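You operate a simulated robot arm through the tools that you are given. There is no shell and no other tool. Be economical: measure what you need, move in short steps, check, and stop when the job is done.

Carry out the task below with a simulated robot arm. There is one attempt and no reset: what you move stays moved.

TASK
Put the blue key from the top of the steel counter on top of the brown plugs carton and the silver key on top of the flange there.
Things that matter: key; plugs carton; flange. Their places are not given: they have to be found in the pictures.

It is judged by the outcome, as a careful person would: the job done as asked, and still so three seconds after it is handed in. It fails if anything else is knocked over, pushed out of place, dropped, spilled or broken.

THE ROBOT
A 6-joint arm with a two-finger parallel gripper, fixed in place. Base frame: the origin is at the foot of the arm, x ahead of it, y to its left, z up; the work surface is at about z = 840. Lengths are in mm, angles in degrees, forces in N, time in s.
With the tool pointing down near the work surface it reaches from about 260 to 680 mm from the base axis. Its first joint turns from -66.0 to 66.0 degrees. Payload 2.9 kg.
Tool frame: the origin (TCP) lies between the finger pads and is the grasp point; the fingertips stand 30 mm ahead of it; z points along the fingers, y is the line along which they close. The gripper opens to 110 mm. The fingers are 20 mm wide and 10 mm thick; the gripper's body (48 by 112 mm) begins 55 mm behind the TCP.
Orientation is told as [roll, pitch, yaw] about the base's x, y, z axes, in that order, counted from this pose: with the fingers straight down and closing along the base's y, the tool's x points along the base's -x, its y along +y and its z along -z.

THE INTERFACE
- The arm moves only by the tool servo_tool. Its argument "moves" is a list of rows, each a list of 5 numbers: the closure, from 0 (fully open) to 1 (shut), then the shift along the tool's x, y, z in units of 40 mm (1.0 is 40 mm), then the turn about the tool's z in units of 4 degrees (1.0 is 4 degrees). In form: [[jaw, tx, ty, tz, spin], ...]. A call has 1 to 8 rows; each row shifts and turns the commanded pose from where the row before left it, along the tool's axes as they then stand. A call with a number of a shift or a turn outside -1 to 1 is refused whole. A row lasts 0.2 s, in which the tool goes at most 50 mm and 8.6 degrees; a call with a longer step from one row to the next is refused whole, and so is a gripper value outside its range. A pose out of reach is approached as far as the arm can. The call stops where the force on the tool passes 40 N (or 10 N more than at its start, if that is more) or the arm is blocked; 0.2 s more then pass. The fingers move at their own pace (about 108 mm/s each) and stop on an object; they squeeze with about 24 N. The grip force told is the motor's: it shows also when the fingers shut on nothing. Time passes only in rows, and 0.2 s behind the last, so rows that do not move let the fingers close. It gives the time, the measured TCP pose, the force on the tool (base axes), the opening and the grip force at its end, in the units of the frame above (readings bear some noise), and new pictures: "views" is both (left out), scene, wrist or none.
- Cameras (640 x 400 px; columns grow to the right, rows downward): "scene" is fixed at [71.7, 432.3, 1379.8]; the picture's right is [-0.78, -0.63, 0.00], its down [-0.40, 0.49, -0.78] and it looks along [0.49, -0.60, -0.63] (base axes); focal length 325 px, centre (320, 200). "wrist" rides on the gripper at [-36, 0, -57] in the tool frame; the picture's right is [0.00, -1.00, 0.00], its down [0.97, 0.00, -0.24] and it looks along [0.24, 0.00, 0.97] (tool axes); focal length 218 px, centre (320, 200).
- pixel_to_xyz(camera, pixels): for up to 12 pixels [column, row] of the newest picture of that camera ("zoom" is the newest enlarged one), the place [x, y, z] in the base frame of the surface seen there, good to about 2 mm. No time passes.
- enlarge(camera, box): a new picture of the part [left, top, right, bottom] of that camera's present view, enlarged. No time passes.
- hand_in(): hands the job in; it is judged then, once.

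Work in short steps. Measure before you move; look again where a grasp or a placing could have gone wrong, and mend it. You have 60 turns and 120 pictures in all, the two below and enlarged ones among them. Open the gripper and draw the arm clear of the work before you hand the job in, unless the task says otherwise; then end with one line.

The tools are called by a JSON object that holds its "op" and its "data". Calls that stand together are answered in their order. servo_tool: Moves the arm, as the interface text tells. Its arguments: {"type":"object","properties":{"moves":{"type":"array","items":{"type":"array","items":{"type":"number"}}},"views":{"type":"string","enum":["both","scene","wrist","none"]}},"required":["moves"]} The other tools are called the same way: pixel_to_xyz (camera, pixels) gives the place of the surface under pixels of a picture; enlarge (camera, box) takes an enlarged picture of a part of a camera's view; hand_in () hands the job in.

At the start:

```text
time_s: 0.0
ee_pos: [472.0, 80.8, 1099.6]
ee_rot: [0.0, 0.0, 0.0]
contact_force: [-0.1, -0.4, 0.4]
grip_width: 109.7
finger_force: 0.1
```

scene: 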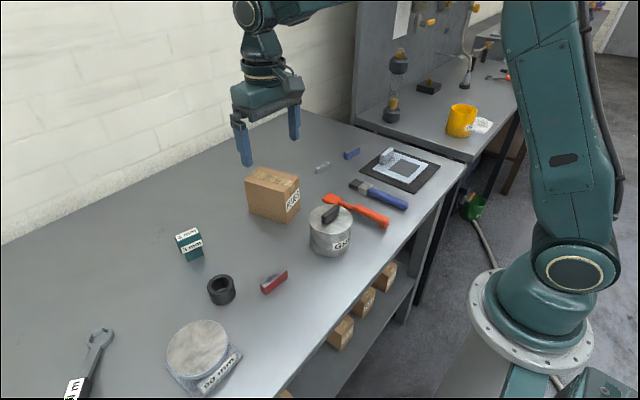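
wrist: 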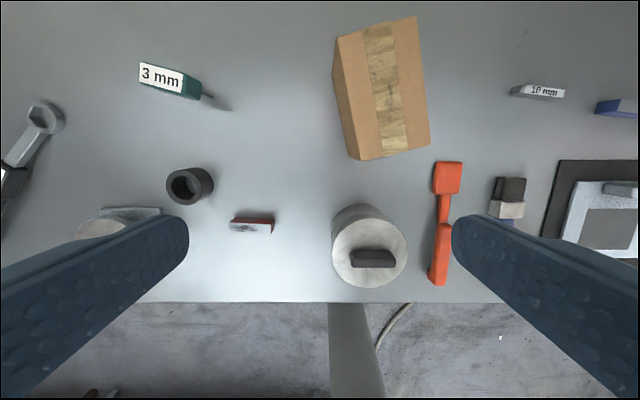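

I'll enlarge the regions of the candidate objects to identify keys, carton and flange.

{"op": "enlarge", "data": {"camera": "scene", "box": [230, 130, 450, 268]}}

{"op": "enlarge", "data": {"camera": "scene", "box": [50, 220, 310, 400]}}

{"op": "enlarge", "data": {"camera": "wrist", "box": [480, 60, 640, 260]}}

```text
2.90 times, centred on (340, 199) of scene
```

zoom: 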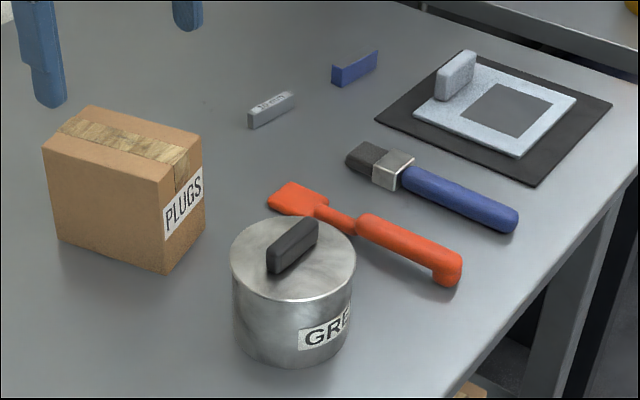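

```text
2.22 times, centred on (180, 310) of scene
```

zoom: 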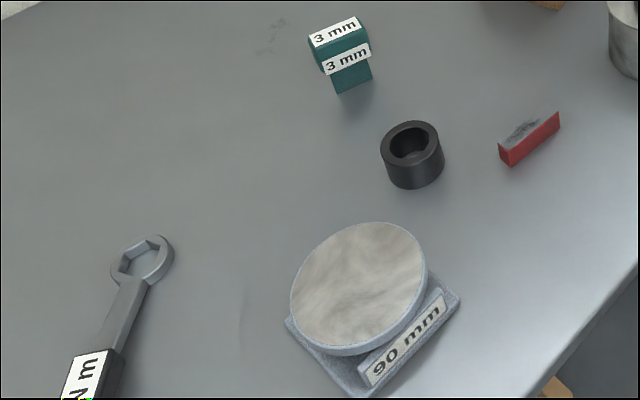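

```text
2.00 times, centred on (560, 160) of wrist
```

zoom: 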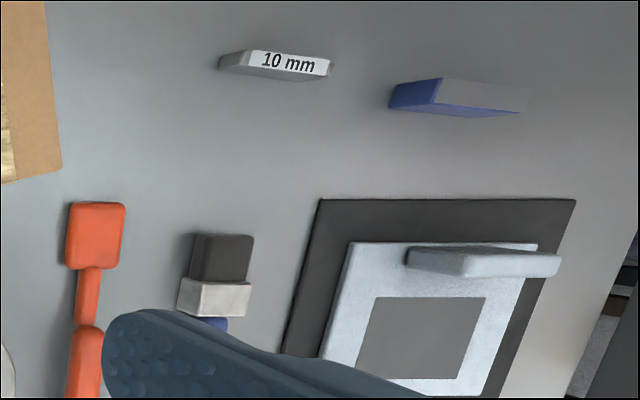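

Blue key is near scene (352,153), a silver "10 mm" block near (322,167), the carton at (272,193), and a "90 mm" round disc at (197,345) looks like the flange. I'll measure them.

{"op": "pixel_to_xyz", "data": {"camera": "scene", "pixels": [[345, 157], [353, 153], [316, 170], [323, 167], [272, 180], [250, 180], [297, 176], [197, 345], [197, 325], [170, 365], [215, 378], [388, 156]]}}

{"op": "pixel_to_xyz", "data": {"camera": "wrist", "pixels": [[517, 91], [540, 92], [564, 93], [540, 87], [600, 107], [625, 105], [337, 45], [413, 20], [430, 143], [357, 158], [100, 228], [260, 220]]}}

{"op": "enlarge", "data": {"camera": "scene", "box": [300, 135, 380, 185]}}

{"op": "enlarge", "data": {"camera": "scene", "box": [150, 310, 262, 400]}}

```text
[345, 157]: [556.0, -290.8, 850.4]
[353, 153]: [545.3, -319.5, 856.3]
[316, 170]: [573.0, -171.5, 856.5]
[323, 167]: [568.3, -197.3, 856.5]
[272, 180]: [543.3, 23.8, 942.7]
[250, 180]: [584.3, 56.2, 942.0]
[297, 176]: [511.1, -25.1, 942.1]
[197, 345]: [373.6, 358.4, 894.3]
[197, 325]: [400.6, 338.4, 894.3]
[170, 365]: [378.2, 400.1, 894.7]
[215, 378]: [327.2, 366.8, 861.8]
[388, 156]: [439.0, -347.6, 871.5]
```

```text
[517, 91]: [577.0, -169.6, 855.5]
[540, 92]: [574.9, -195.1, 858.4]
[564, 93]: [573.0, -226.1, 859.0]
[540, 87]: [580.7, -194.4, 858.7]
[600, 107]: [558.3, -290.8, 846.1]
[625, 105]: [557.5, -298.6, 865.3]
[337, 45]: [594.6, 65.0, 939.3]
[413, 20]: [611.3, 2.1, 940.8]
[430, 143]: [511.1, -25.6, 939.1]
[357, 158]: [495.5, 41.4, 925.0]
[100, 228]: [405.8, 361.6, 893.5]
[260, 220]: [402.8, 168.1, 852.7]
```

```text
8.00 times, centred on (340, 160) of scene
```

zoom: 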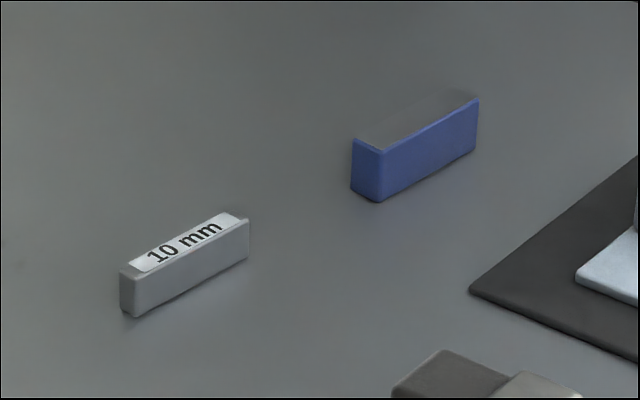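

```text
4.44 times, centred on (206, 355) of scene
```

zoom: 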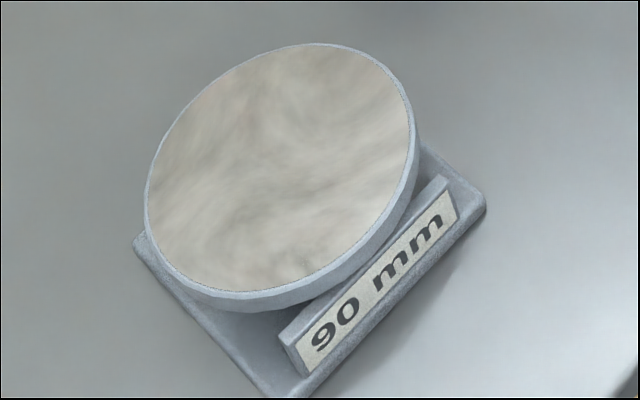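

The silver key is the "10 mm" piece, with its long axis roughly along y; the blue one is similar. The flange is the round disc on a base plate, top z≈894. I move high above the blue key first.

{"op": "servo_tool", "data": {"moves": [[0, -0.2, -1, 0, 0], [0, -0.2, -1, 0, 0], [0, -0.2, -1, 0, 0], [0, -0.2, -1, 0, 0], [0, -0.2, -1, 0, 0], [0, -0.2, -1, 0, 0], [0, -0.2, -1, 0, 0], [0, -0.2, -1, 0, 0]], "views": "wrist"}}

```text
time_s: 1.8
ee_pos: [537.4, -239.5, 1098.2]
ee_rot: [0.0, -0.1, 0.1]
contact_force: [0.9, 0.5, -0.4]
grip_width: 109.9
finger_force: 0.0
```

wrist: 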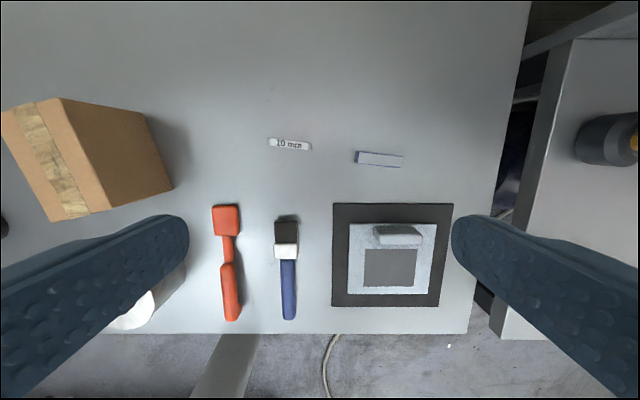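

Now measure both keys from above, before spinning.

{"op": "enlarge", "data": {"camera": "wrist", "box": [256, 115, 416, 215]}}

{"op": "servo_tool", "data": {"moves": [[0, 0, -1, 0, 1], [0, 0, -0.8, 0, 1], [0, 0, 0, 0.5, 1], [0, 0, 0, 0.5, 1], [0, 0, 0, 0.5, 1], [0, 0, 0, 0.5, 1], [0, 0, 0, 0, 1], [0, 0, 0, 0, 1]], "views": "none"}}

```text
4.00 times, centred on (336, 165) of wrist
```

zoom: 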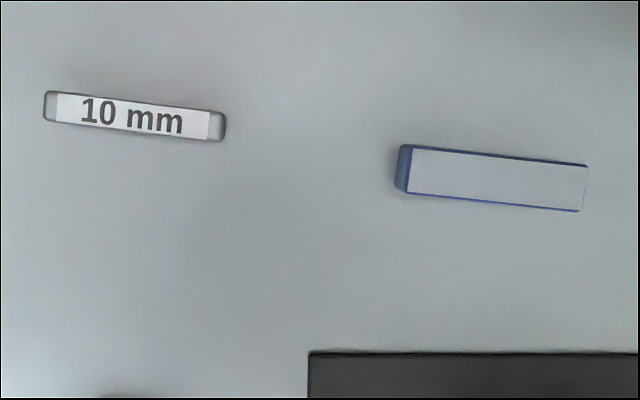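

```text
time_s: 3.6
ee_pos: [534.8, -310.6, 1018.0]
ee_rot: [-0.1, 0.1, -32.2]
contact_force: [0.4, 0.1, 0.5]
grip_width: 109.9
finger_force: 0.0
```

The key axes lie about 5° off y, so yaw ≈ -95 is wanted. I continue spinning.

{"op": "servo_tool", "data": {"moves": [[0, 0, 0, 0, 1], [0, 0, 0, 0, 1], [0, 0, 0, 0, 1], [0, 0, 0, 0, 1], [0, 0, 0, 0, 1], [0, 0, 0, 0, 1], [0, 0, 0, 0, 1], [0, 0, 0, 0, 1]], "views": "none"}}

{"op": "servo_tool", "data": {"moves": [[0, 0, 0, 0, 1], [0, 0, 0, 0, 1], [0, 0, 0, 0, 1], [0, 0, 0, 0, 1], [0, 0, 0, 0, 1], [0, 0, 0, 0, 1], [0, 0, 0, 0, 1], [0, 0, 0, 0, 0.75]], "views": "both"}}

```text
time_s: 5.4
ee_pos: [535.2, -311.1, 1018.9]
ee_rot: [0.0, 0.0, -64.1]
contact_force: [0.7, -0.1, 0.4]
grip_width: 110.2
finger_force: 0.1
```

```text
time_s: 7.2
ee_pos: [534.9, -311.3, 1018.9]
ee_rot: [0.0, 0.0, -95.1]
contact_force: [-0.5, -0.4, -0.6]
grip_width: 110.3
finger_force: 0.0
```

scene: 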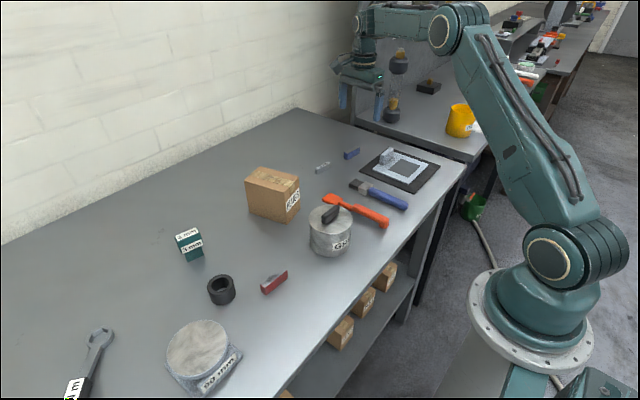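
wrist: 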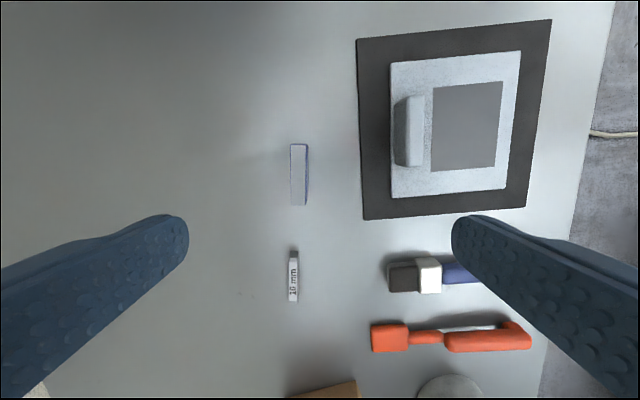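

The blue key is now at wrist (299,174), vertical in view as wanted. Measuring its corners, and those of the silver key.

{"op": "pixel_to_xyz", "data": {"camera": "wrist", "pixels": [[298, 149], [298, 174], [298, 200], [293, 174], [304, 174], [293, 262], [293, 278], [293, 296], [290, 278], [297, 278]]}}

{"op": "enlarge", "data": {"camera": "wrist", "box": [248, 130, 376, 210]}}

```text
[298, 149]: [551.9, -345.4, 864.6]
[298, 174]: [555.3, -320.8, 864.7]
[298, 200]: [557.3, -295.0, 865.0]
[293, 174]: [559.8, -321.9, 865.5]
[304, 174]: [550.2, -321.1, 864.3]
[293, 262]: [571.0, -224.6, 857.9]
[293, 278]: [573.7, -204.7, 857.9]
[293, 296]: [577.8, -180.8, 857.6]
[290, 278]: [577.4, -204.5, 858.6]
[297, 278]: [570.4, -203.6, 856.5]
```

```text
5.00 times, centred on (312, 170) of wrist
```

zoom: 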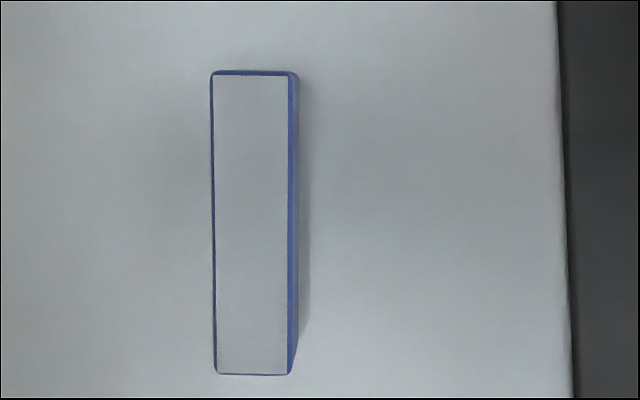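

Blue key centre ≈ (555,-320), top z≈865, 16×55 mm. I half-close, align, and descend to TCP z≈875 (tips ~845).

{"op": "servo_tool", "data": {"moves": [[0.55, -0.09, 0.26, 0.6, 0], [0.55, -0.09, 0.265, 0.6, 0], [0.55, 0, 0, 0.7, 0], [0.55, 0, 0, 0.7, 0], [0.55, 0, 0, 0.4, 0], [0.55, 0, 0, 0, 0]], "views": "wrist"}}

```text
time_s: 8.6
ee_pos: [555.8, -320.9, 899.6]
ee_rot: [0.0, 0.0, -95.0]
contact_force: [0.4, -1.3, 0.5]
grip_width: 49.6
finger_force: 0.1
```

wrist: 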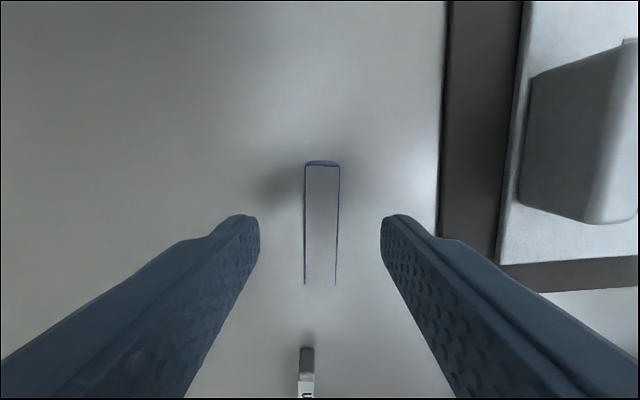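

Well centred. Descend 25 mm and close.

{"op": "servo_tool", "data": {"moves": [[0.55, 0, 0, 0.4, 0], [0.55, 0, 0, 0.22, 0], [0.55, 0, 0, 0, 0], [1, 0, 0, 0, 0], [1, 0, 0, 0, 0], [1, 0, 0, 0, 0]], "views": "none"}}

{"op": "servo_tool", "data": {"moves": [[1, 0, 0, -0.3, 0], [1, 0, 0, -0.7, 0], [1, 0, 0, -1, 0], [1, 0, 0, -1, 0], [1, 0, 0, -1, 0]], "views": "both"}}

```text
time_s: 10.0
ee_pos: [553.9, -321.0, 874.3]
ee_rot: [0.0, 0.0, -95.1]
contact_force: [0.4, 0.4, -0.3]
grip_width: 15.6
finger_force: 24.4
```

```text
time_s: 11.2
ee_pos: [553.6, -319.8, 1034.6]
ee_rot: [-0.2, 0.0, -95.0]
contact_force: [-0.5, 0.6, -0.7]
grip_width: 0.2
finger_force: 23.9
```

scene: 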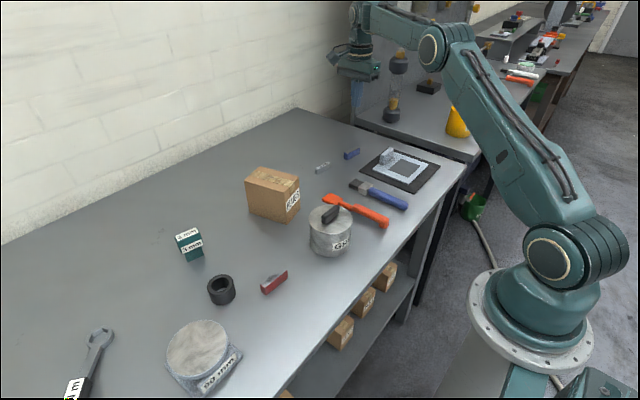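
wrist: 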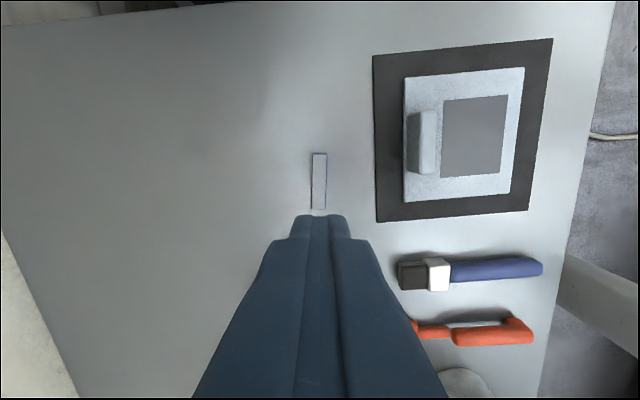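

The fingers slid off: the blue key stays where it was (wrist (319,180)). I check its position and retry, lower and with a slow lift, reading the force.

{"op": "pixel_to_xyz", "data": {"camera": "wrist", "pixels": [[319, 156], [319, 181], [318, 206], [313, 181], [325, 181]]}}

{"op": "enlarge", "data": {"camera": "wrist", "box": [270, 140, 366, 220]}}

{"op": "enlarge", "data": {"camera": "scene", "box": [300, 135, 380, 185]}}

```text
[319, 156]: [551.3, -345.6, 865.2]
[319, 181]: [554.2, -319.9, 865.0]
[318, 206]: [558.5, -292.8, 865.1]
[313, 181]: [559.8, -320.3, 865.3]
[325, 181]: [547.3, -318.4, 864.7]
```

```text
5.00 times, centred on (318, 180) of wrist
```

zoom: 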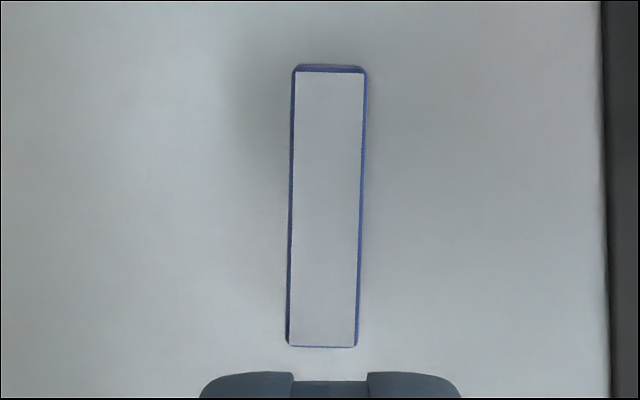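

```text
8.00 times, centred on (340, 160) of scene
```

zoom: 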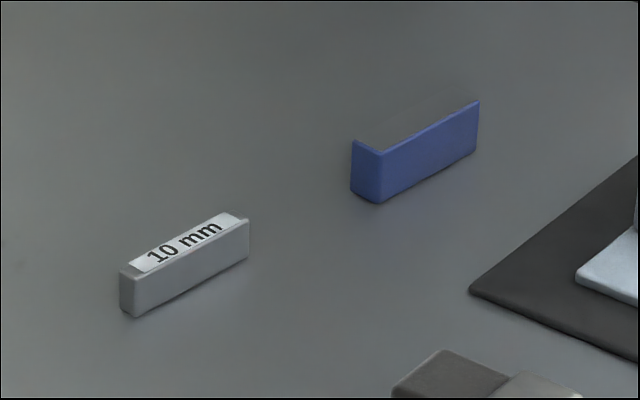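

Position is nearly unchanged. Second try: descend to z≈873, squeeze longer, and lift a few mm.

{"op": "servo_tool", "data": {"moves": [[0.6, 0, 0.02, 1, 0], [0.6, 0, 0, 1, 0], [0.6, 0, 0, 1, 0], [0.6, 0, 0, 0.7, 0], [0.6, 0, 0, 0.35, 0], [0.6, 0, 0, 0, 0]], "views": "wrist"}}

{"op": "servo_tool", "data": {"moves": [[1, 0, 0, 0, 0], [1, 0, 0, 0, 0], [1, 0, 0, 0, 0], [1, 0, 0, 0, 0], [1, 0, 0, 0, 0]], "views": "none"}}

{"op": "servo_tool", "data": {"moves": [[1, 0, 0, -0.03, 0], [1, 0, 0, -0.03, 0], [1, 0, 0, -0.03, 0], [1, 0, 0, -0.03, 0]], "views": "wrist"}}

```text
time_s: 12.6
ee_pos: [556.3, -319.8, 871.3]
ee_rot: [-0.1, 0.0, -95.0]
contact_force: [0.4, -0.1, -0.4]
grip_width: 43.9
finger_force: 0.1
```

wrist: 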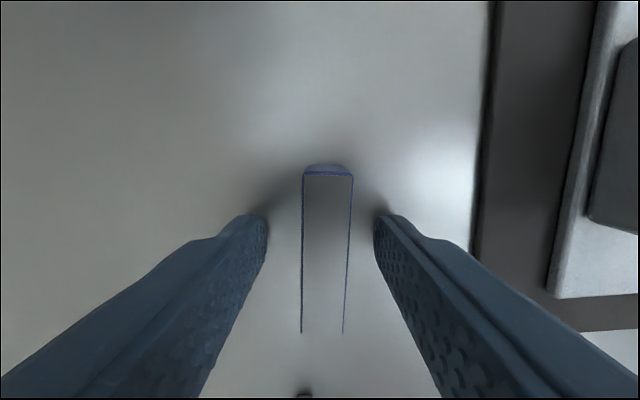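

```text
time_s: 13.8
ee_pos: [555.8, -321.0, 871.7]
ee_rot: [0.0, 0.0, -95.0]
contact_force: [-0.2, 0.4, -0.7]
grip_width: 15.6
finger_force: 24.1
```

```text
time_s: 14.8
ee_pos: [555.7, -319.1, 877.1]
ee_rot: [0.0, 0.1, -95.0]
contact_force: [-1.4, 0.5, -2.2]
grip_width: 15.6
finger_force: 23.7
```

wrist: 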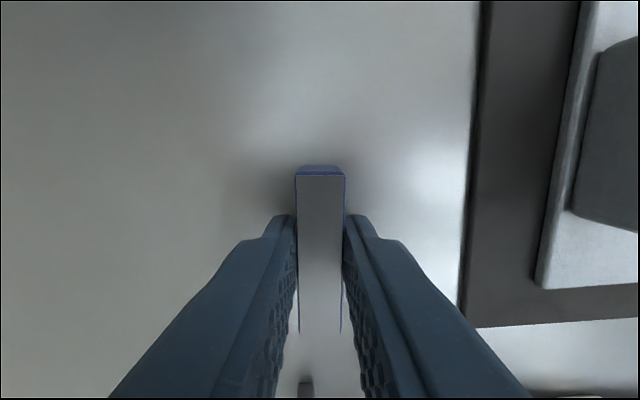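

Force shows ~2 N of load with width 15.6: it may be lifted. Continue gently.

{"op": "servo_tool", "data": {"moves": [[1, 0, 0, -0.05, 0], [1, 0, 0, -0.08, 0], [1, 0, 0, -0.1, 0], [1, 0, 0, -0.12, 0], [1, 0, 0, -0.12, 0], [1, 0, 0, -0.12, 0], [1, 0, 0, -0.1, 0], [1, 0, 0, -0.05, 0]], "views": "both"}}

```text
time_s: 16.6
ee_pos: [555.4, -321.1, 904.9]
ee_rot: [0.1, 0.0, -95.0]
contact_force: [-0.7, -0.3, -2.0]
grip_width: 15.6
finger_force: 23.9
```

scene: 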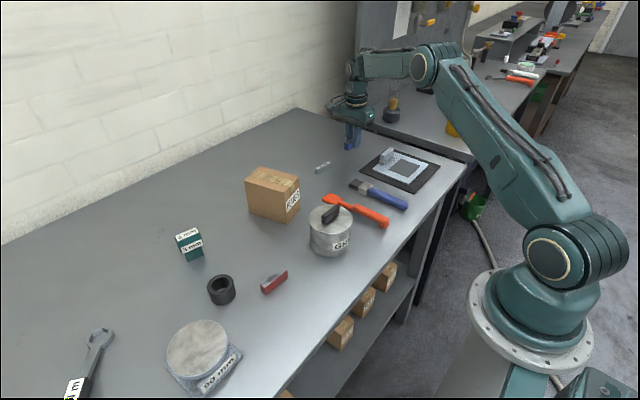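
wrist: 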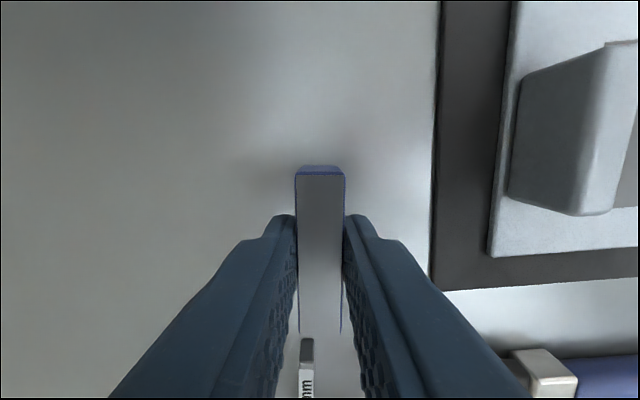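

Held firmly. I raise it gently to about z=1000, since the first try slipped with a brisk lift.

{"op": "servo_tool", "data": {"moves": [[1, 0, 0, -0.12, 0], [1, 0, 0, -0.25, 0], [1, 0, 0, -0.38, 0], [1, 0, 0, -0.45, 0], [1, 0, 0, -0.45, 0], [1, 0, 0, -0.38, 0], [1, 0, 0, -0.25, 0], [1, 0, 0, -0.12, 0]], "views": "none"}}

{"op": "servo_tool", "data": {"moves": [[1, 0.12, 0, 0, 0], [1, 0.25, 0, 0, 0], [1, 0.38, 0, 0, 0], [1, 0.5, 0, 0, 0], [1, 0.6, 0, 0, 0], [1, 0.6, 0, 0, 0], [1, 0.6, 0, 0, 0], [1, 0.6, 0, 0, 0]], "views": "wrist"}}

```text
time_s: 18.4
ee_pos: [556.0, -319.4, 1003.5]
ee_rot: [0.0, 0.1, -95.0]
contact_force: [0.5, 0.1, -1.7]
grip_width: 15.4
finger_force: 24.0
```

```text
time_s: 20.2
ee_pos: [569.9, -173.4, 1002.4]
ee_rot: [0.1, 0.0, -95.0]
contact_force: [0.1, 0.7, -2.2]
grip_width: 15.4
finger_force: 23.9
```

wrist: 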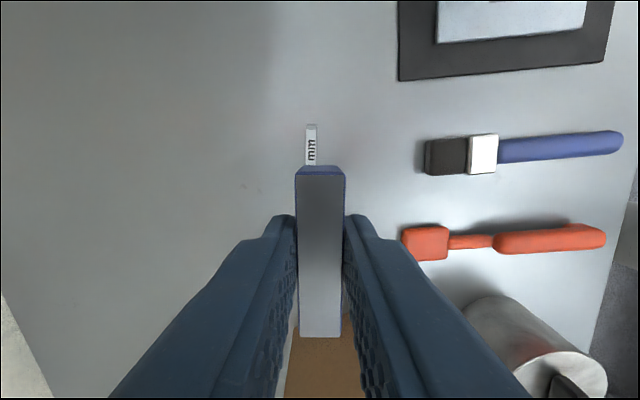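

Grip is steady. Move on to above the carton centre (553,21).

{"op": "servo_tool", "data": {"moves": [[1, 0.5, -0.1, 0, 0], [1, 0.65, -0.12, 0, 0], [1, 0.8, -0.14, 0, 0], [1, 0.8, -0.14, 0, 0], [1, 0.75, -0.13, 0, 0], [1, 0.65, -0.1, 0, 0], [1, 0.45, -0.07, 0, 0], [1, 0.2, -0.03, 0, 0]], "views": "both"}}

```text
time_s: 22.0
ee_pos: [552.7, 19.0, 1002.5]
ee_rot: [-0.1, 0.0, -95.0]
contact_force: [0.2, 0.7, -1.8]
grip_width: 15.6
finger_force: 24.2
```

scene: 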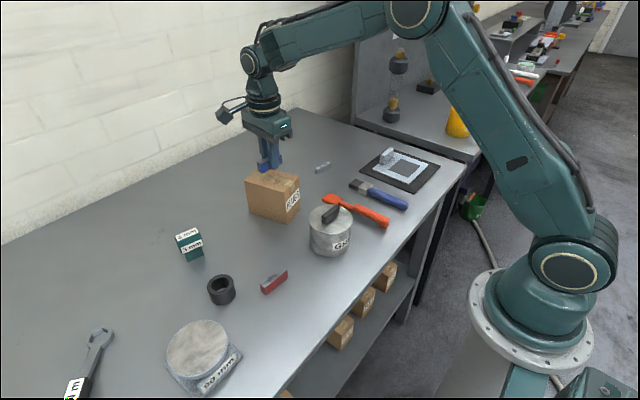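
wrist: 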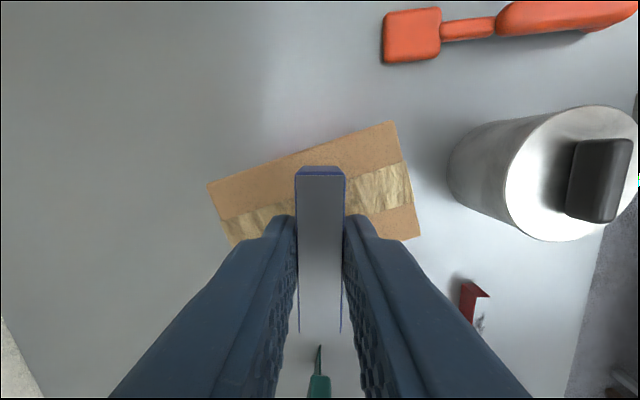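

Carton is below, well centred. Lower slowly toward contact at TCP z≈973.

{"op": "servo_tool", "data": {"moves": [[1, 0, 0.02, 0.2, 0], [1, 0.02, 0, 0.2, 0], [1, 0.02, 0, 0.12, 0], [1, 0, 0, 0.06, 0], [1, 0, 0, 0.04, 0], [1, 0, 0, 0, 0]], "views": "none"}}

{"op": "servo_tool", "data": {"moves": [[1, 0, 0, 0.03, 0], [1, 0, 0, 0.02, 0], [1, 0, 0, 0, 0]], "views": "scene"}}

```text
time_s: 23.4
ee_pos: [553.1, 20.2, 977.7]
ee_rot: [0.0, 0.0, -95.0]
contact_force: [0.3, -0.3, -1.8]
grip_width: 15.6
finger_force: 24.0
```

```text
time_s: 24.2
ee_pos: [552.7, 21.0, 976.7]
ee_rot: [0.0, 0.0, -95.0]
contact_force: [0.1, -0.5, -1.4]
grip_width: 15.6
finger_force: 23.6
```

scene: 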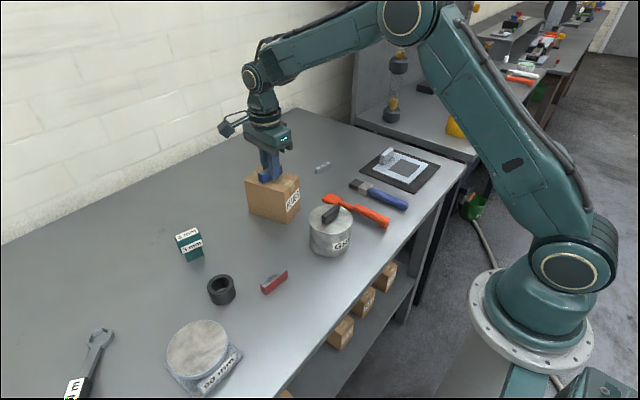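

{"op": "servo_tool", "data": {"moves": [[1, 0, 0, 0.03, 0], [1, 0, 0, 0.02, 0], [1, 0, 0, 0, 0]], "views": "none"}}

{"op": "enlarge", "data": {"camera": "scene", "box": [230, 140, 326, 200]}}

```text
time_s: 25.0
ee_pos: [554.3, 21.1, 972.4]
ee_rot: [-0.1, 0.0, -94.9]
contact_force: [-0.3, 0.7, -1.8]
grip_width: 15.7
finger_force: 24.0
```

```text
6.67 times, centred on (278, 170) of scene
```

zoom: 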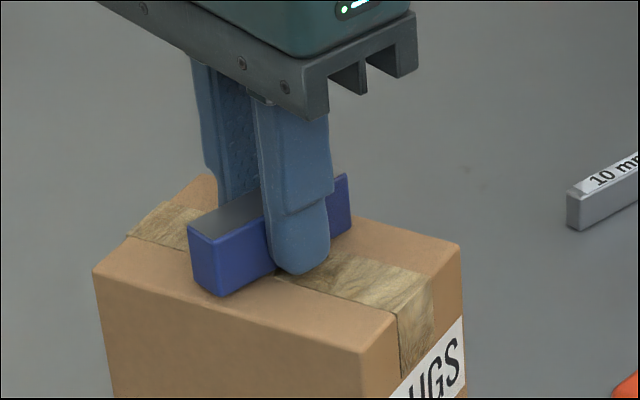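

Nearly touching; the load is still carried. Lower by another 1–2 mm.

{"op": "servo_tool", "data": {"moves": [[1, 0, 0, 0.02, 0], [1, 0, 0, 0, 0]], "views": "none"}}

{"op": "servo_tool", "data": {"moves": [[1, 0, 0, 0.02, 0], [1, 0, 0, 0, 0]], "views": "none"}}

```text
time_s: 25.6
ee_pos: [554.1, 20.4, 972.7]
ee_rot: [0.0, 0.0, -95.0]
contact_force: [0.7, -0.3, -1.2]
grip_width: 15.4
finger_force: 23.7
```

```text
time_s: 26.2
ee_pos: [553.5, 20.4, 971.1]
ee_rot: [0.0, -0.1, -95.1]
contact_force: [-0.8, -0.3, -1.5]
grip_width: 15.3
finger_force: 23.4
```

{"op": "servo_tool", "data": {"moves": [[1, 0, 0, 0.02, 0], [1, 0, 0, 0, 0]], "views": "none"}}

{"op": "enlarge", "data": {"camera": "scene", "box": [240, 150, 304, 190]}}

```text
time_s: 26.8
ee_pos: [552.6, 20.0, 971.0]
ee_rot: [-0.1, 0.1, -95.1]
contact_force: [0.1, 0.1, -1.9]
grip_width: 15.6
finger_force: 23.3
```

```text
10.00 times, centred on (272, 170) of scene
```

zoom: 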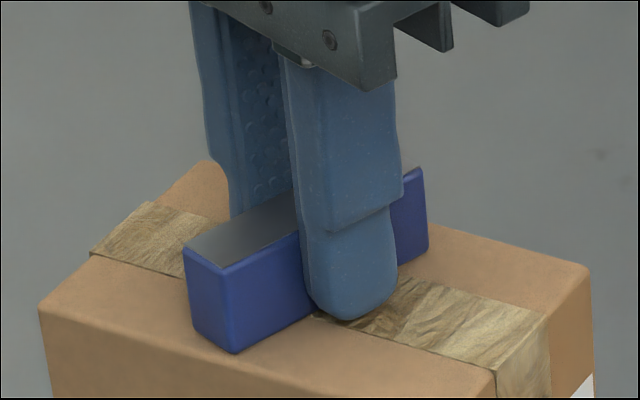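

Checking heights: key top vs. carton top.

{"op": "pixel_to_xyz", "data": {"camera": "zoom", "pixels": [[235, 235], [215, 250], [260, 215], [205, 245], [180, 360], [130, 300], [480, 260], [410, 210]]}}

{"op": "servo_tool", "data": {"moves": [[1, 0, 0, 0.02, 0], [1, 0, 0, 0, 0]], "views": "none"}}

```text
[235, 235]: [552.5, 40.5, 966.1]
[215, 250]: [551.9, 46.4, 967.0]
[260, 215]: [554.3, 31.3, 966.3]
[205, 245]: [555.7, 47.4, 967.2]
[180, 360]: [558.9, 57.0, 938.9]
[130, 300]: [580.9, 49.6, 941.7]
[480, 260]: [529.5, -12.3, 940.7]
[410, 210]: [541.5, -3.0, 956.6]
```

```text
time_s: 27.4
ee_pos: [552.7, 20.7, 972.0]
ee_rot: [0.0, 0.0, -95.0]
contact_force: [-3.1, -1.2, 4.8]
grip_width: 15.3
finger_force: 23.5
```

Contact is felt (+4.8 N). Open and rise.

{"op": "servo_tool", "data": {"moves": [[0.8, 0, 0, 0, 0], [0.6, 0, 0, 0, 0], [0.6, 0, 0, -0.3, 0], [0.6, 0, 0, -0.8, 0], [0.6, 0, 0, -1, 0], [0.6, 0, 0, -0.5, 0]], "views": "both"}}

```text
time_s: 28.8
ee_pos: [553.1, 21.0, 1075.8]
ee_rot: [-0.1, 0.0, -95.0]
contact_force: [-1.1, 0.7, -0.2]
grip_width: 44.1
finger_force: 0.1
```

scene: 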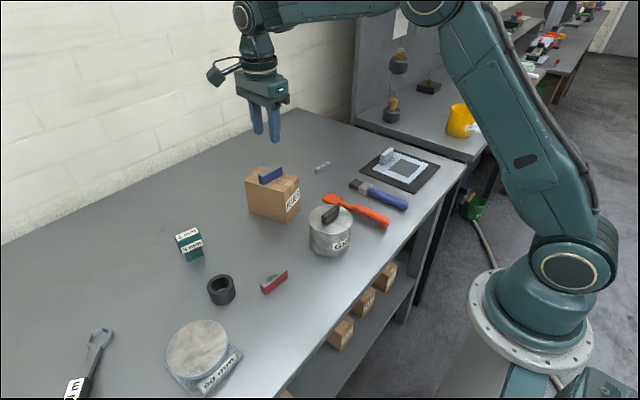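
wrist: 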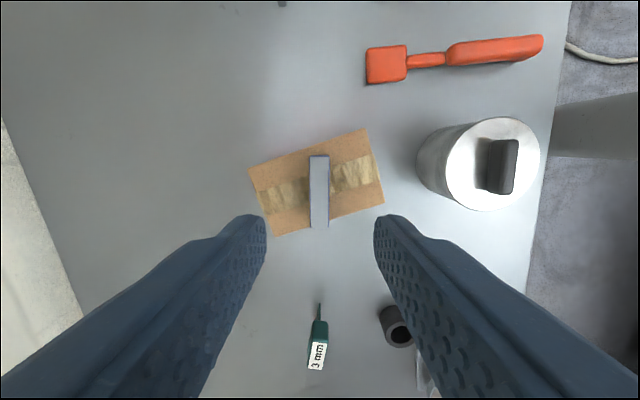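

The blue key rests on the carton. Now above the silver key at about (574,-198).

{"op": "servo_tool", "data": {"moves": [[0.6, -0.9, 0.16, 0, 0], [0.6, -0.9, 0.17, 0, 0], [0.6, -0.9, 0.17, 0, 0], [0.6, -0.9, 0.17, 0, 0], [0.6, -0.9, 0.17, 0, 0], [0.6, -0.91, 0.16, 0, 0], [0.6, 0, 0, 1, 0], [0.6, 0, 0, 1, 0]], "views": "wrist"}}

```text
time_s: 30.6
ee_pos: [573.4, -198.6, 994.2]
ee_rot: [-0.2, -0.1, -95.0]
contact_force: [-0.5, -0.7, -0.3]
grip_width: 44.0
finger_force: 0.0
```

wrist: 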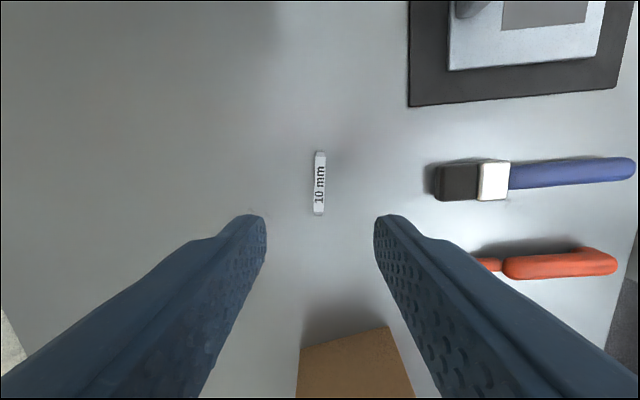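

{"op": "pixel_to_xyz", "data": {"camera": "wrist", "pixels": [[319, 154], [319, 184], [318, 213], [315, 184], [323, 184]]}}

{"op": "enlarge", "data": {"camera": "wrist", "box": [272, 140, 368, 220]}}

```text
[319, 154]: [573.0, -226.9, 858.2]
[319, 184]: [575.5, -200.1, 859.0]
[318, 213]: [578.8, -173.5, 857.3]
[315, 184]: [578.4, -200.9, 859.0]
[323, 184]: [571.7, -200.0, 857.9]
```

```text
5.00 times, centred on (320, 180) of wrist
```

zoom: 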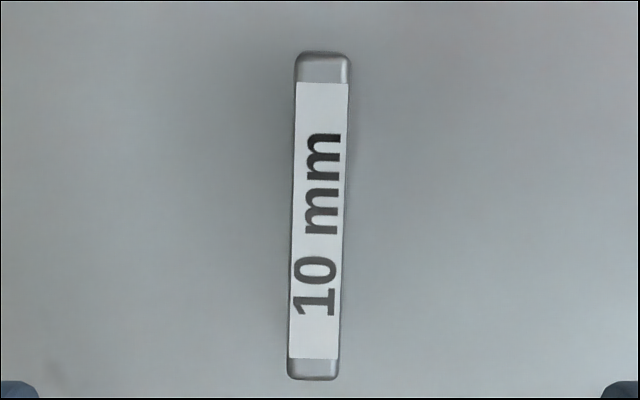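

Centre ≈ (575.5,-200), top z 858. Descend to z≈871.5 and grip.

{"op": "servo_tool", "data": {"moves": [[0.6, -0.03, 0.06, 0.9, 0], [0.6, 0, 0, 0.9, 0], [0.6, 0, 0, 0.7, 0], [0.6, 0, 0, 0.35, 0], [0.6, 0, 0, 0.2, 0], [0.6, 0, 0, 0, 0]], "views": "none"}}

{"op": "servo_tool", "data": {"moves": [[1, 0, 0, 0, 0], [1, 0, 0, 0, 0], [1, 0, 0, 0, 0], [1, 0, 0, 0, 0], [1, 0, 0, 0, 0]], "views": "wrist"}}

```text
time_s: 32.0
ee_pos: [575.5, -198.8, 871.7]
ee_rot: [0.0, 0.0, -95.0]
contact_force: [-0.2, 0.3, 0.0]
grip_width: 43.8
finger_force: 0.1
```

```text
time_s: 33.2
ee_pos: [575.8, -200.2, 872.3]
ee_rot: [0.1, 0.0, -95.0]
contact_force: [0.0, -0.8, 0.3]
grip_width: 9.2
finger_force: 23.7
```

wrist: 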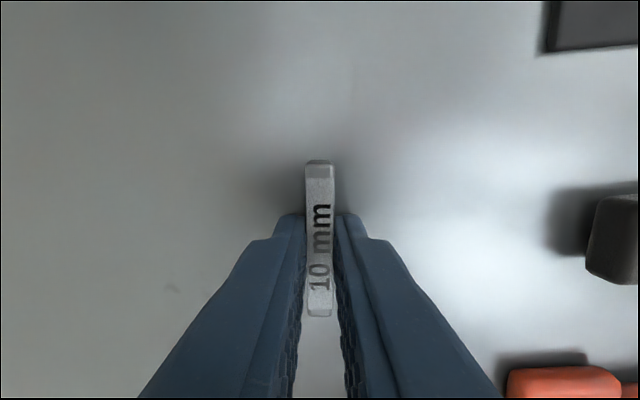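

Gripped at 9.2 mm. Lift gently.

{"op": "servo_tool", "data": {"moves": [[1, 0, 0, -0.03, 0], [1, 0, 0, -0.04, 0], [1, 0, 0, -0.05, 0], [1, 0, 0, -0.08, 0], [1, 0, 0, -0.12, 0], [1, 0, 0, -0.12, 0], [1, 0, 0, -0.08, 0], [1, 0, 0, -0.04, 0]], "views": "none"}}

{"op": "servo_tool", "data": {"moves": [[1, 0, 0, -0.12, 0], [1, 0, 0, -0.25, 0], [1, 0, 0, -0.4, 0], [1, 0, 0, -0.55, 0], [1, 0, 0, -0.6, 0], [1, 0, 0, -0.6, 0], [1, 0, 0, -0.5, 0], [1, 0, 0, -0.4, 0]], "views": "both"}}

```text
time_s: 35.0
ee_pos: [576.7, -199.4, 895.2]
ee_rot: [0.0, 0.0, -95.0]
contact_force: [-0.9, 0.2, -0.4]
grip_width: 9.2
finger_force: 24.6
```

```text
time_s: 36.8
ee_pos: [575.7, -200.6, 1032.3]
ee_rot: [0.0, 0.0, -95.0]
contact_force: [0.3, 0.8, -0.2]
grip_width: 9.4
finger_force: 23.9
```

scene: 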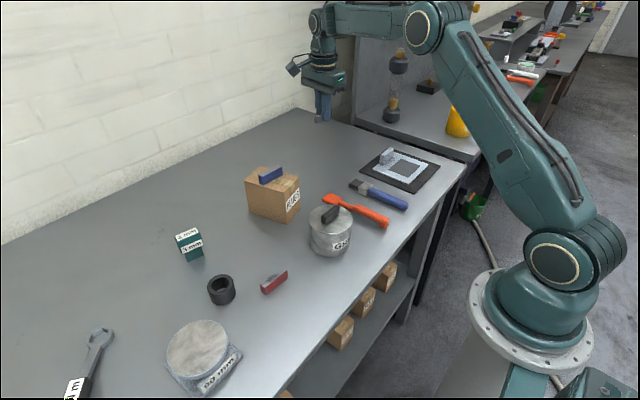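
wrist: 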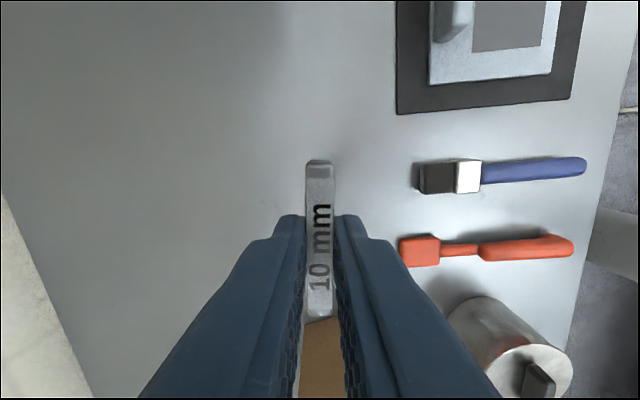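

Held. Measure the flange disc's rim while I'm here, then travel.

{"op": "pixel_to_xyz", "data": {"camera": "scene", "pixels": [[169, 350], [226, 345], [206, 322], [187, 374], [180, 330], [215, 365], [172, 367], [222, 330]]}}

{"op": "servo_tool", "data": {"moves": [[1, 0.2, 0, -0.2, 0], [1, 0.4, 0, -0.4, 0], [1, 0.6, -0.1, -0.2, 0], [1, 0.8, -0.2, 0, 0], [1, 0.9, -0.25, 0, 0], [1, 0.9, -0.25, 0, 0], [1, 0.9, -0.25, 0, 0], [1, 0.9, -0.25, 0, 0]], "views": "none"}}

```text
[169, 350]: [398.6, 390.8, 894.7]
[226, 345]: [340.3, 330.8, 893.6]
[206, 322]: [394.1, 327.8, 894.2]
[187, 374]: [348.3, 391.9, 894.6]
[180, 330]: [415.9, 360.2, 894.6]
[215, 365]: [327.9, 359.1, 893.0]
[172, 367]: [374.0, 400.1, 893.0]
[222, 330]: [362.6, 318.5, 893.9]
```

```text
time_s: 38.6
ee_pos: [543.9, 27.9, 1063.7]
ee_rot: [-0.1, 0.1, -95.1]
contact_force: [-0.3, 0.0, -1.0]
grip_width: 9.1
finger_force: 24.3
```

Disc centre ≈ (371,360), top z≈894, diameter ~87. Continue there.

{"op": "servo_tool", "data": {"moves": [[1, 0.8, -0.5, 0, 0], [1, 0.8, -0.5, 0, 0], [1, 0.8, -0.5, 0, 0], [1, 0.8, -0.5, 0, 0], [1, 0.8, -0.5, 0, 0], [1, 0.8, -0.5, 0, 0], [1, 0.8, -0.5, 0, 0], [1, 0.8, -0.5, 0, 0]], "views": "none"}}

{"op": "servo_tool", "data": {"moves": [[1, 0.7, -0.45, 0, 0], [1, 0.5, -0.35, 0, 0], [1, 0.3, -0.2, 0.2, 0], [1, 0, 0, 0.4, 0], [1, 0, 0, 0.4, 0], [1, 0, 0, 0.2, 0], [1, 0, 0, 0, 0]], "views": "both"}}

```text
time_s: 40.4
ee_pos: [408.2, 298.3, 1064.5]
ee_rot: [0.0, 0.0, -94.9]
contact_force: [-0.7, 0.5, -1.0]
grip_width: 9.2
finger_force: 23.5
```

```text
time_s: 42.0
ee_pos: [371.2, 360.2, 1015.1]
ee_rot: [0.0, 0.0, -95.0]
contact_force: [0.1, -0.1, -0.3]
grip_width: 9.4
finger_force: 24.5
```

scene: 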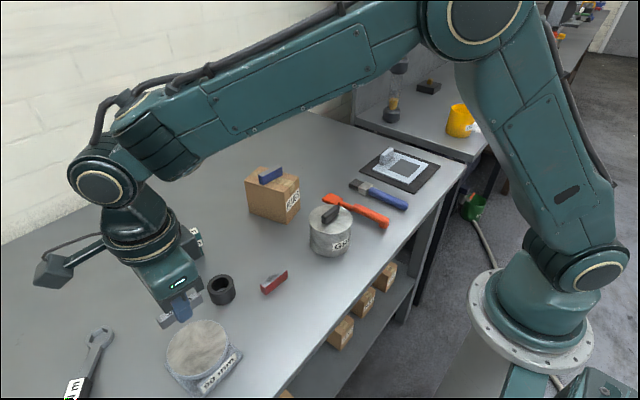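
wrist: 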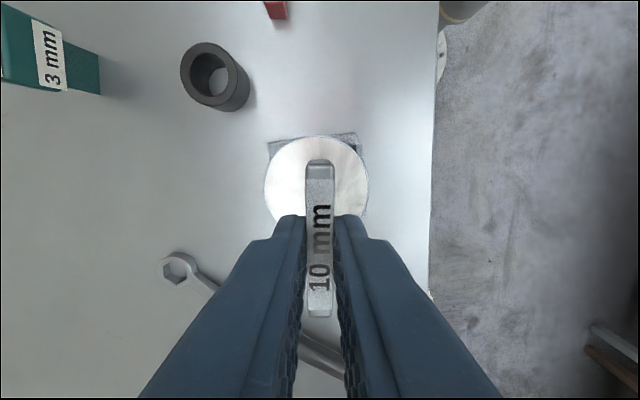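

Positioned over the disc centre. Descend to z≈930 then in 1 mm steps.

{"op": "servo_tool", "data": {"moves": [[1, 0, 0, 0.3, 0], [1, 0, 0, 0.5, 0], [1, 0, 0, 0.5, 0], [1, 0, 0, 0.4, 0], [1, 0, 0, 0.25, 0], [1, 0, 0, 0.13, 0], [1, 0, 0, 0, 0]], "views": "none"}}

{"op": "enlarge", "data": {"camera": "scene", "box": [150, 280, 262, 360]}}

```text
time_s: 43.6
ee_pos: [372.2, 361.4, 932.5]
ee_rot: [0.1, 0.0, -95.0]
contact_force: [-0.5, 0.7, -0.1]
grip_width: 9.3
finger_force: 24.1
```

```text
5.00 times, centred on (206, 320) of scene
```

zoom: 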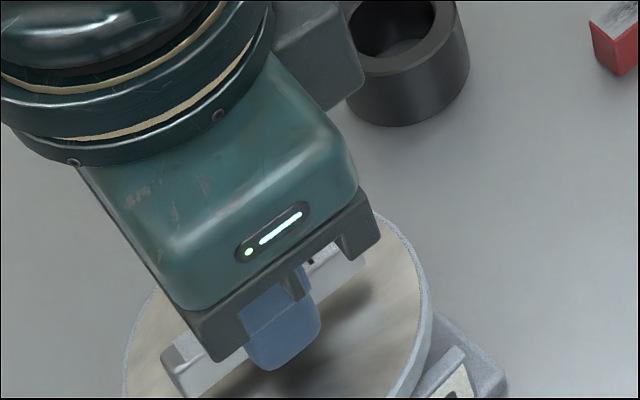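

{"op": "servo_tool", "data": {"moves": [[1, 0, 0, 0.04, 0], [1, 0, 0, 0.03, 0], [1, 0, 0, 0.02, 0], [1, 0, 0, 0, 0]], "views": "none"}}

{"op": "servo_tool", "data": {"moves": [[1, 0, 0, 0.02, 0], [1, 0, 0, 0, 0]], "views": "none"}}

{"op": "servo_tool", "data": {"moves": [[1, 0, 0, 0.02, 0], [1, 0, 0, 0, 0]], "views": "none"}}

```text
time_s: 44.6
ee_pos: [371.7, 361.1, 929.4]
ee_rot: [0.0, 0.1, -95.0]
contact_force: [0.0, 0.1, -0.5]
grip_width: 9.1
finger_force: 24.1
```

```text
time_s: 45.2
ee_pos: [371.7, 360.1, 928.8]
ee_rot: [0.0, 0.0, -94.9]
contact_force: [0.4, 0.3, -1.1]
grip_width: 9.2
finger_force: 24.0
```

```text
time_s: 45.8
ee_pos: [372.3, 360.1, 926.8]
ee_rot: [0.0, 0.0, -95.0]
contact_force: [0.0, 0.2, 0.0]
grip_width: 9.3
finger_force: 23.6
```

{"op": "servo_tool", "data": {"moves": [[1, 0, 0, 0.02, 0], [1, 0, 0, 0, 0]], "views": "none"}}

{"op": "servo_tool", "data": {"moves": [[1, 0, 0, 0.02, 0], [1, 0, 0, 0, 0]], "views": "none"}}

```text
time_s: 46.4
ee_pos: [371.3, 360.0, 926.8]
ee_rot: [-0.1, 0.1, -95.1]
contact_force: [-0.3, 0.1, -1.3]
grip_width: 9.1
finger_force: 23.6
```

```text
time_s: 47.0
ee_pos: [372.3, 360.5, 924.9]
ee_rot: [0.0, 0.0, -95.0]
contact_force: [0.4, 0.7, -0.9]
grip_width: 9.2
finger_force: 24.6
```

{"op": "servo_tool", "data": {"moves": [[1, 0, 0, 0.02, 0], [1, 0, 0, 0, 0]], "views": "none"}}

{"op": "enlarge", "data": {"camera": "scene", "box": [166, 325, 246, 375]}}

```text
time_s: 47.6
ee_pos: [371.5, 359.6, 923.9]
ee_rot: [0.0, 0.1, -94.9]
contact_force: [-1.1, 0.7, -0.4]
grip_width: 9.1
finger_force: 24.6
```

```text
8.00 times, centred on (206, 350) of scene
```

zoom: 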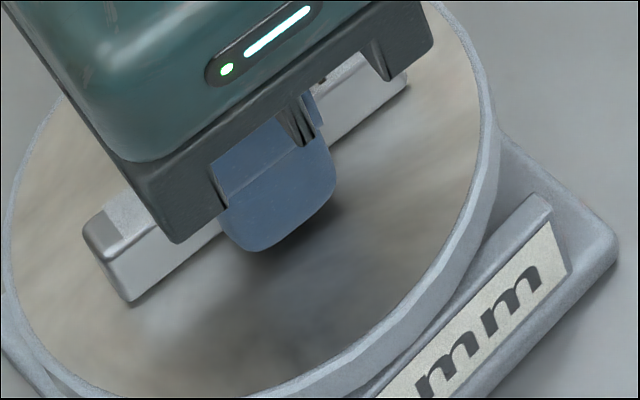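

Very near contact. One more millimetre at a time.

{"op": "servo_tool", "data": {"moves": [[1, 0, 0, 0.02, 0], [1, 0, 0, 0, 0]], "views": "none"}}

```text
time_s: 48.2
ee_pos: [371.9, 358.7, 924.7]
ee_rot: [0.0, 0.1, -95.1]
contact_force: [-0.9, -2.0, 3.7]
grip_width: 9.2
finger_force: 23.9
```

Contact (+3.7 N). Release and rise.

{"op": "servo_tool", "data": {"moves": [[0.85, 0, 0, 0, 0], [0.7, 0, 0, 0, 0], [0.7, 0, 0, -0.3, 0], [0.7, 0, 0, -0.8, 0], [0.7, 0, 0, -1, 0], [0.6, 0, 0, -1, 0], [0.5, 0, 0, -1, 0]], "views": "wrist"}}

{"op": "servo_tool", "data": {"moves": [[0, -1, 0, -0.3, 0], [0, -1, 0, 0, 0], [0, -1, 0, 0, 0], [0, -1, 0, 0, 0], [0, -1, 0, 0, 0], [0, -0.5, 0, 0, 0]], "views": "both"}}

```text
time_s: 49.8
ee_pos: [371.1, 361.9, 1090.4]
ee_rot: [0.0, -0.1, -95.0]
contact_force: [-0.8, -0.5, 0.9]
grip_width: 55.1
finger_force: 0.1
```

wrist: 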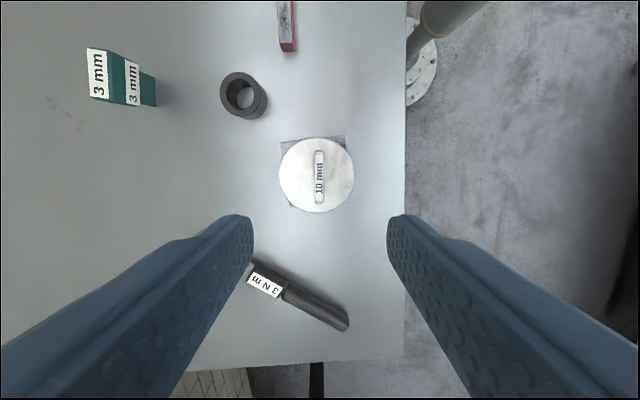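

```text
time_s: 51.2
ee_pos: [353.9, 138.3, 1099.4]
ee_rot: [0.0, 0.0, -94.9]
contact_force: [0.8, -0.2, 0.7]
grip_width: 110.2
finger_force: 0.0
```

scene: 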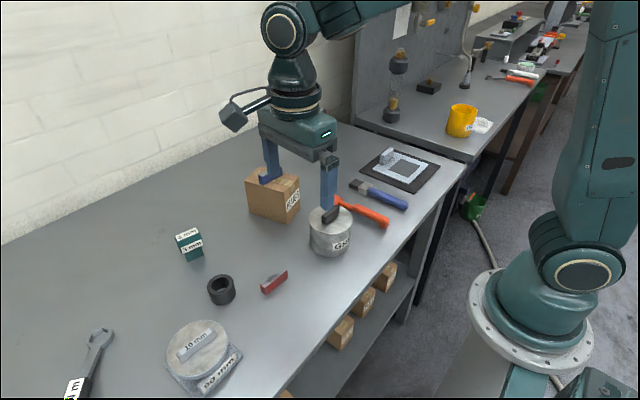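
wrist: 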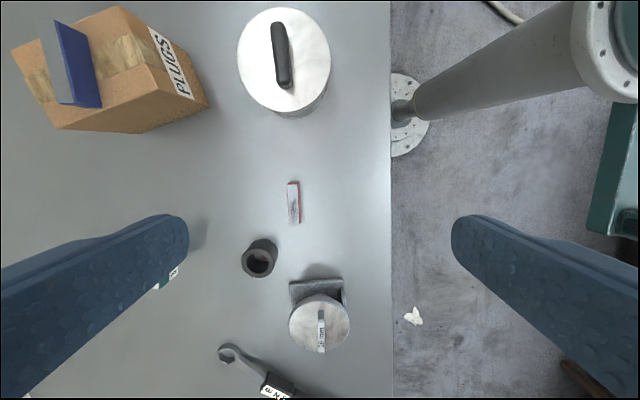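

Both keys rest in place, and the gripper is open and clear above everything. Handing in.

{"op": "hand_in", "data": {}}

```text
The job is handed in.
```

The blue key is on top of the brown plugs carton and the silver "10 mm" key is on top of the flange. The first lift of the blue key slipped but did not disturb it. The last pictures show nothing else moved.
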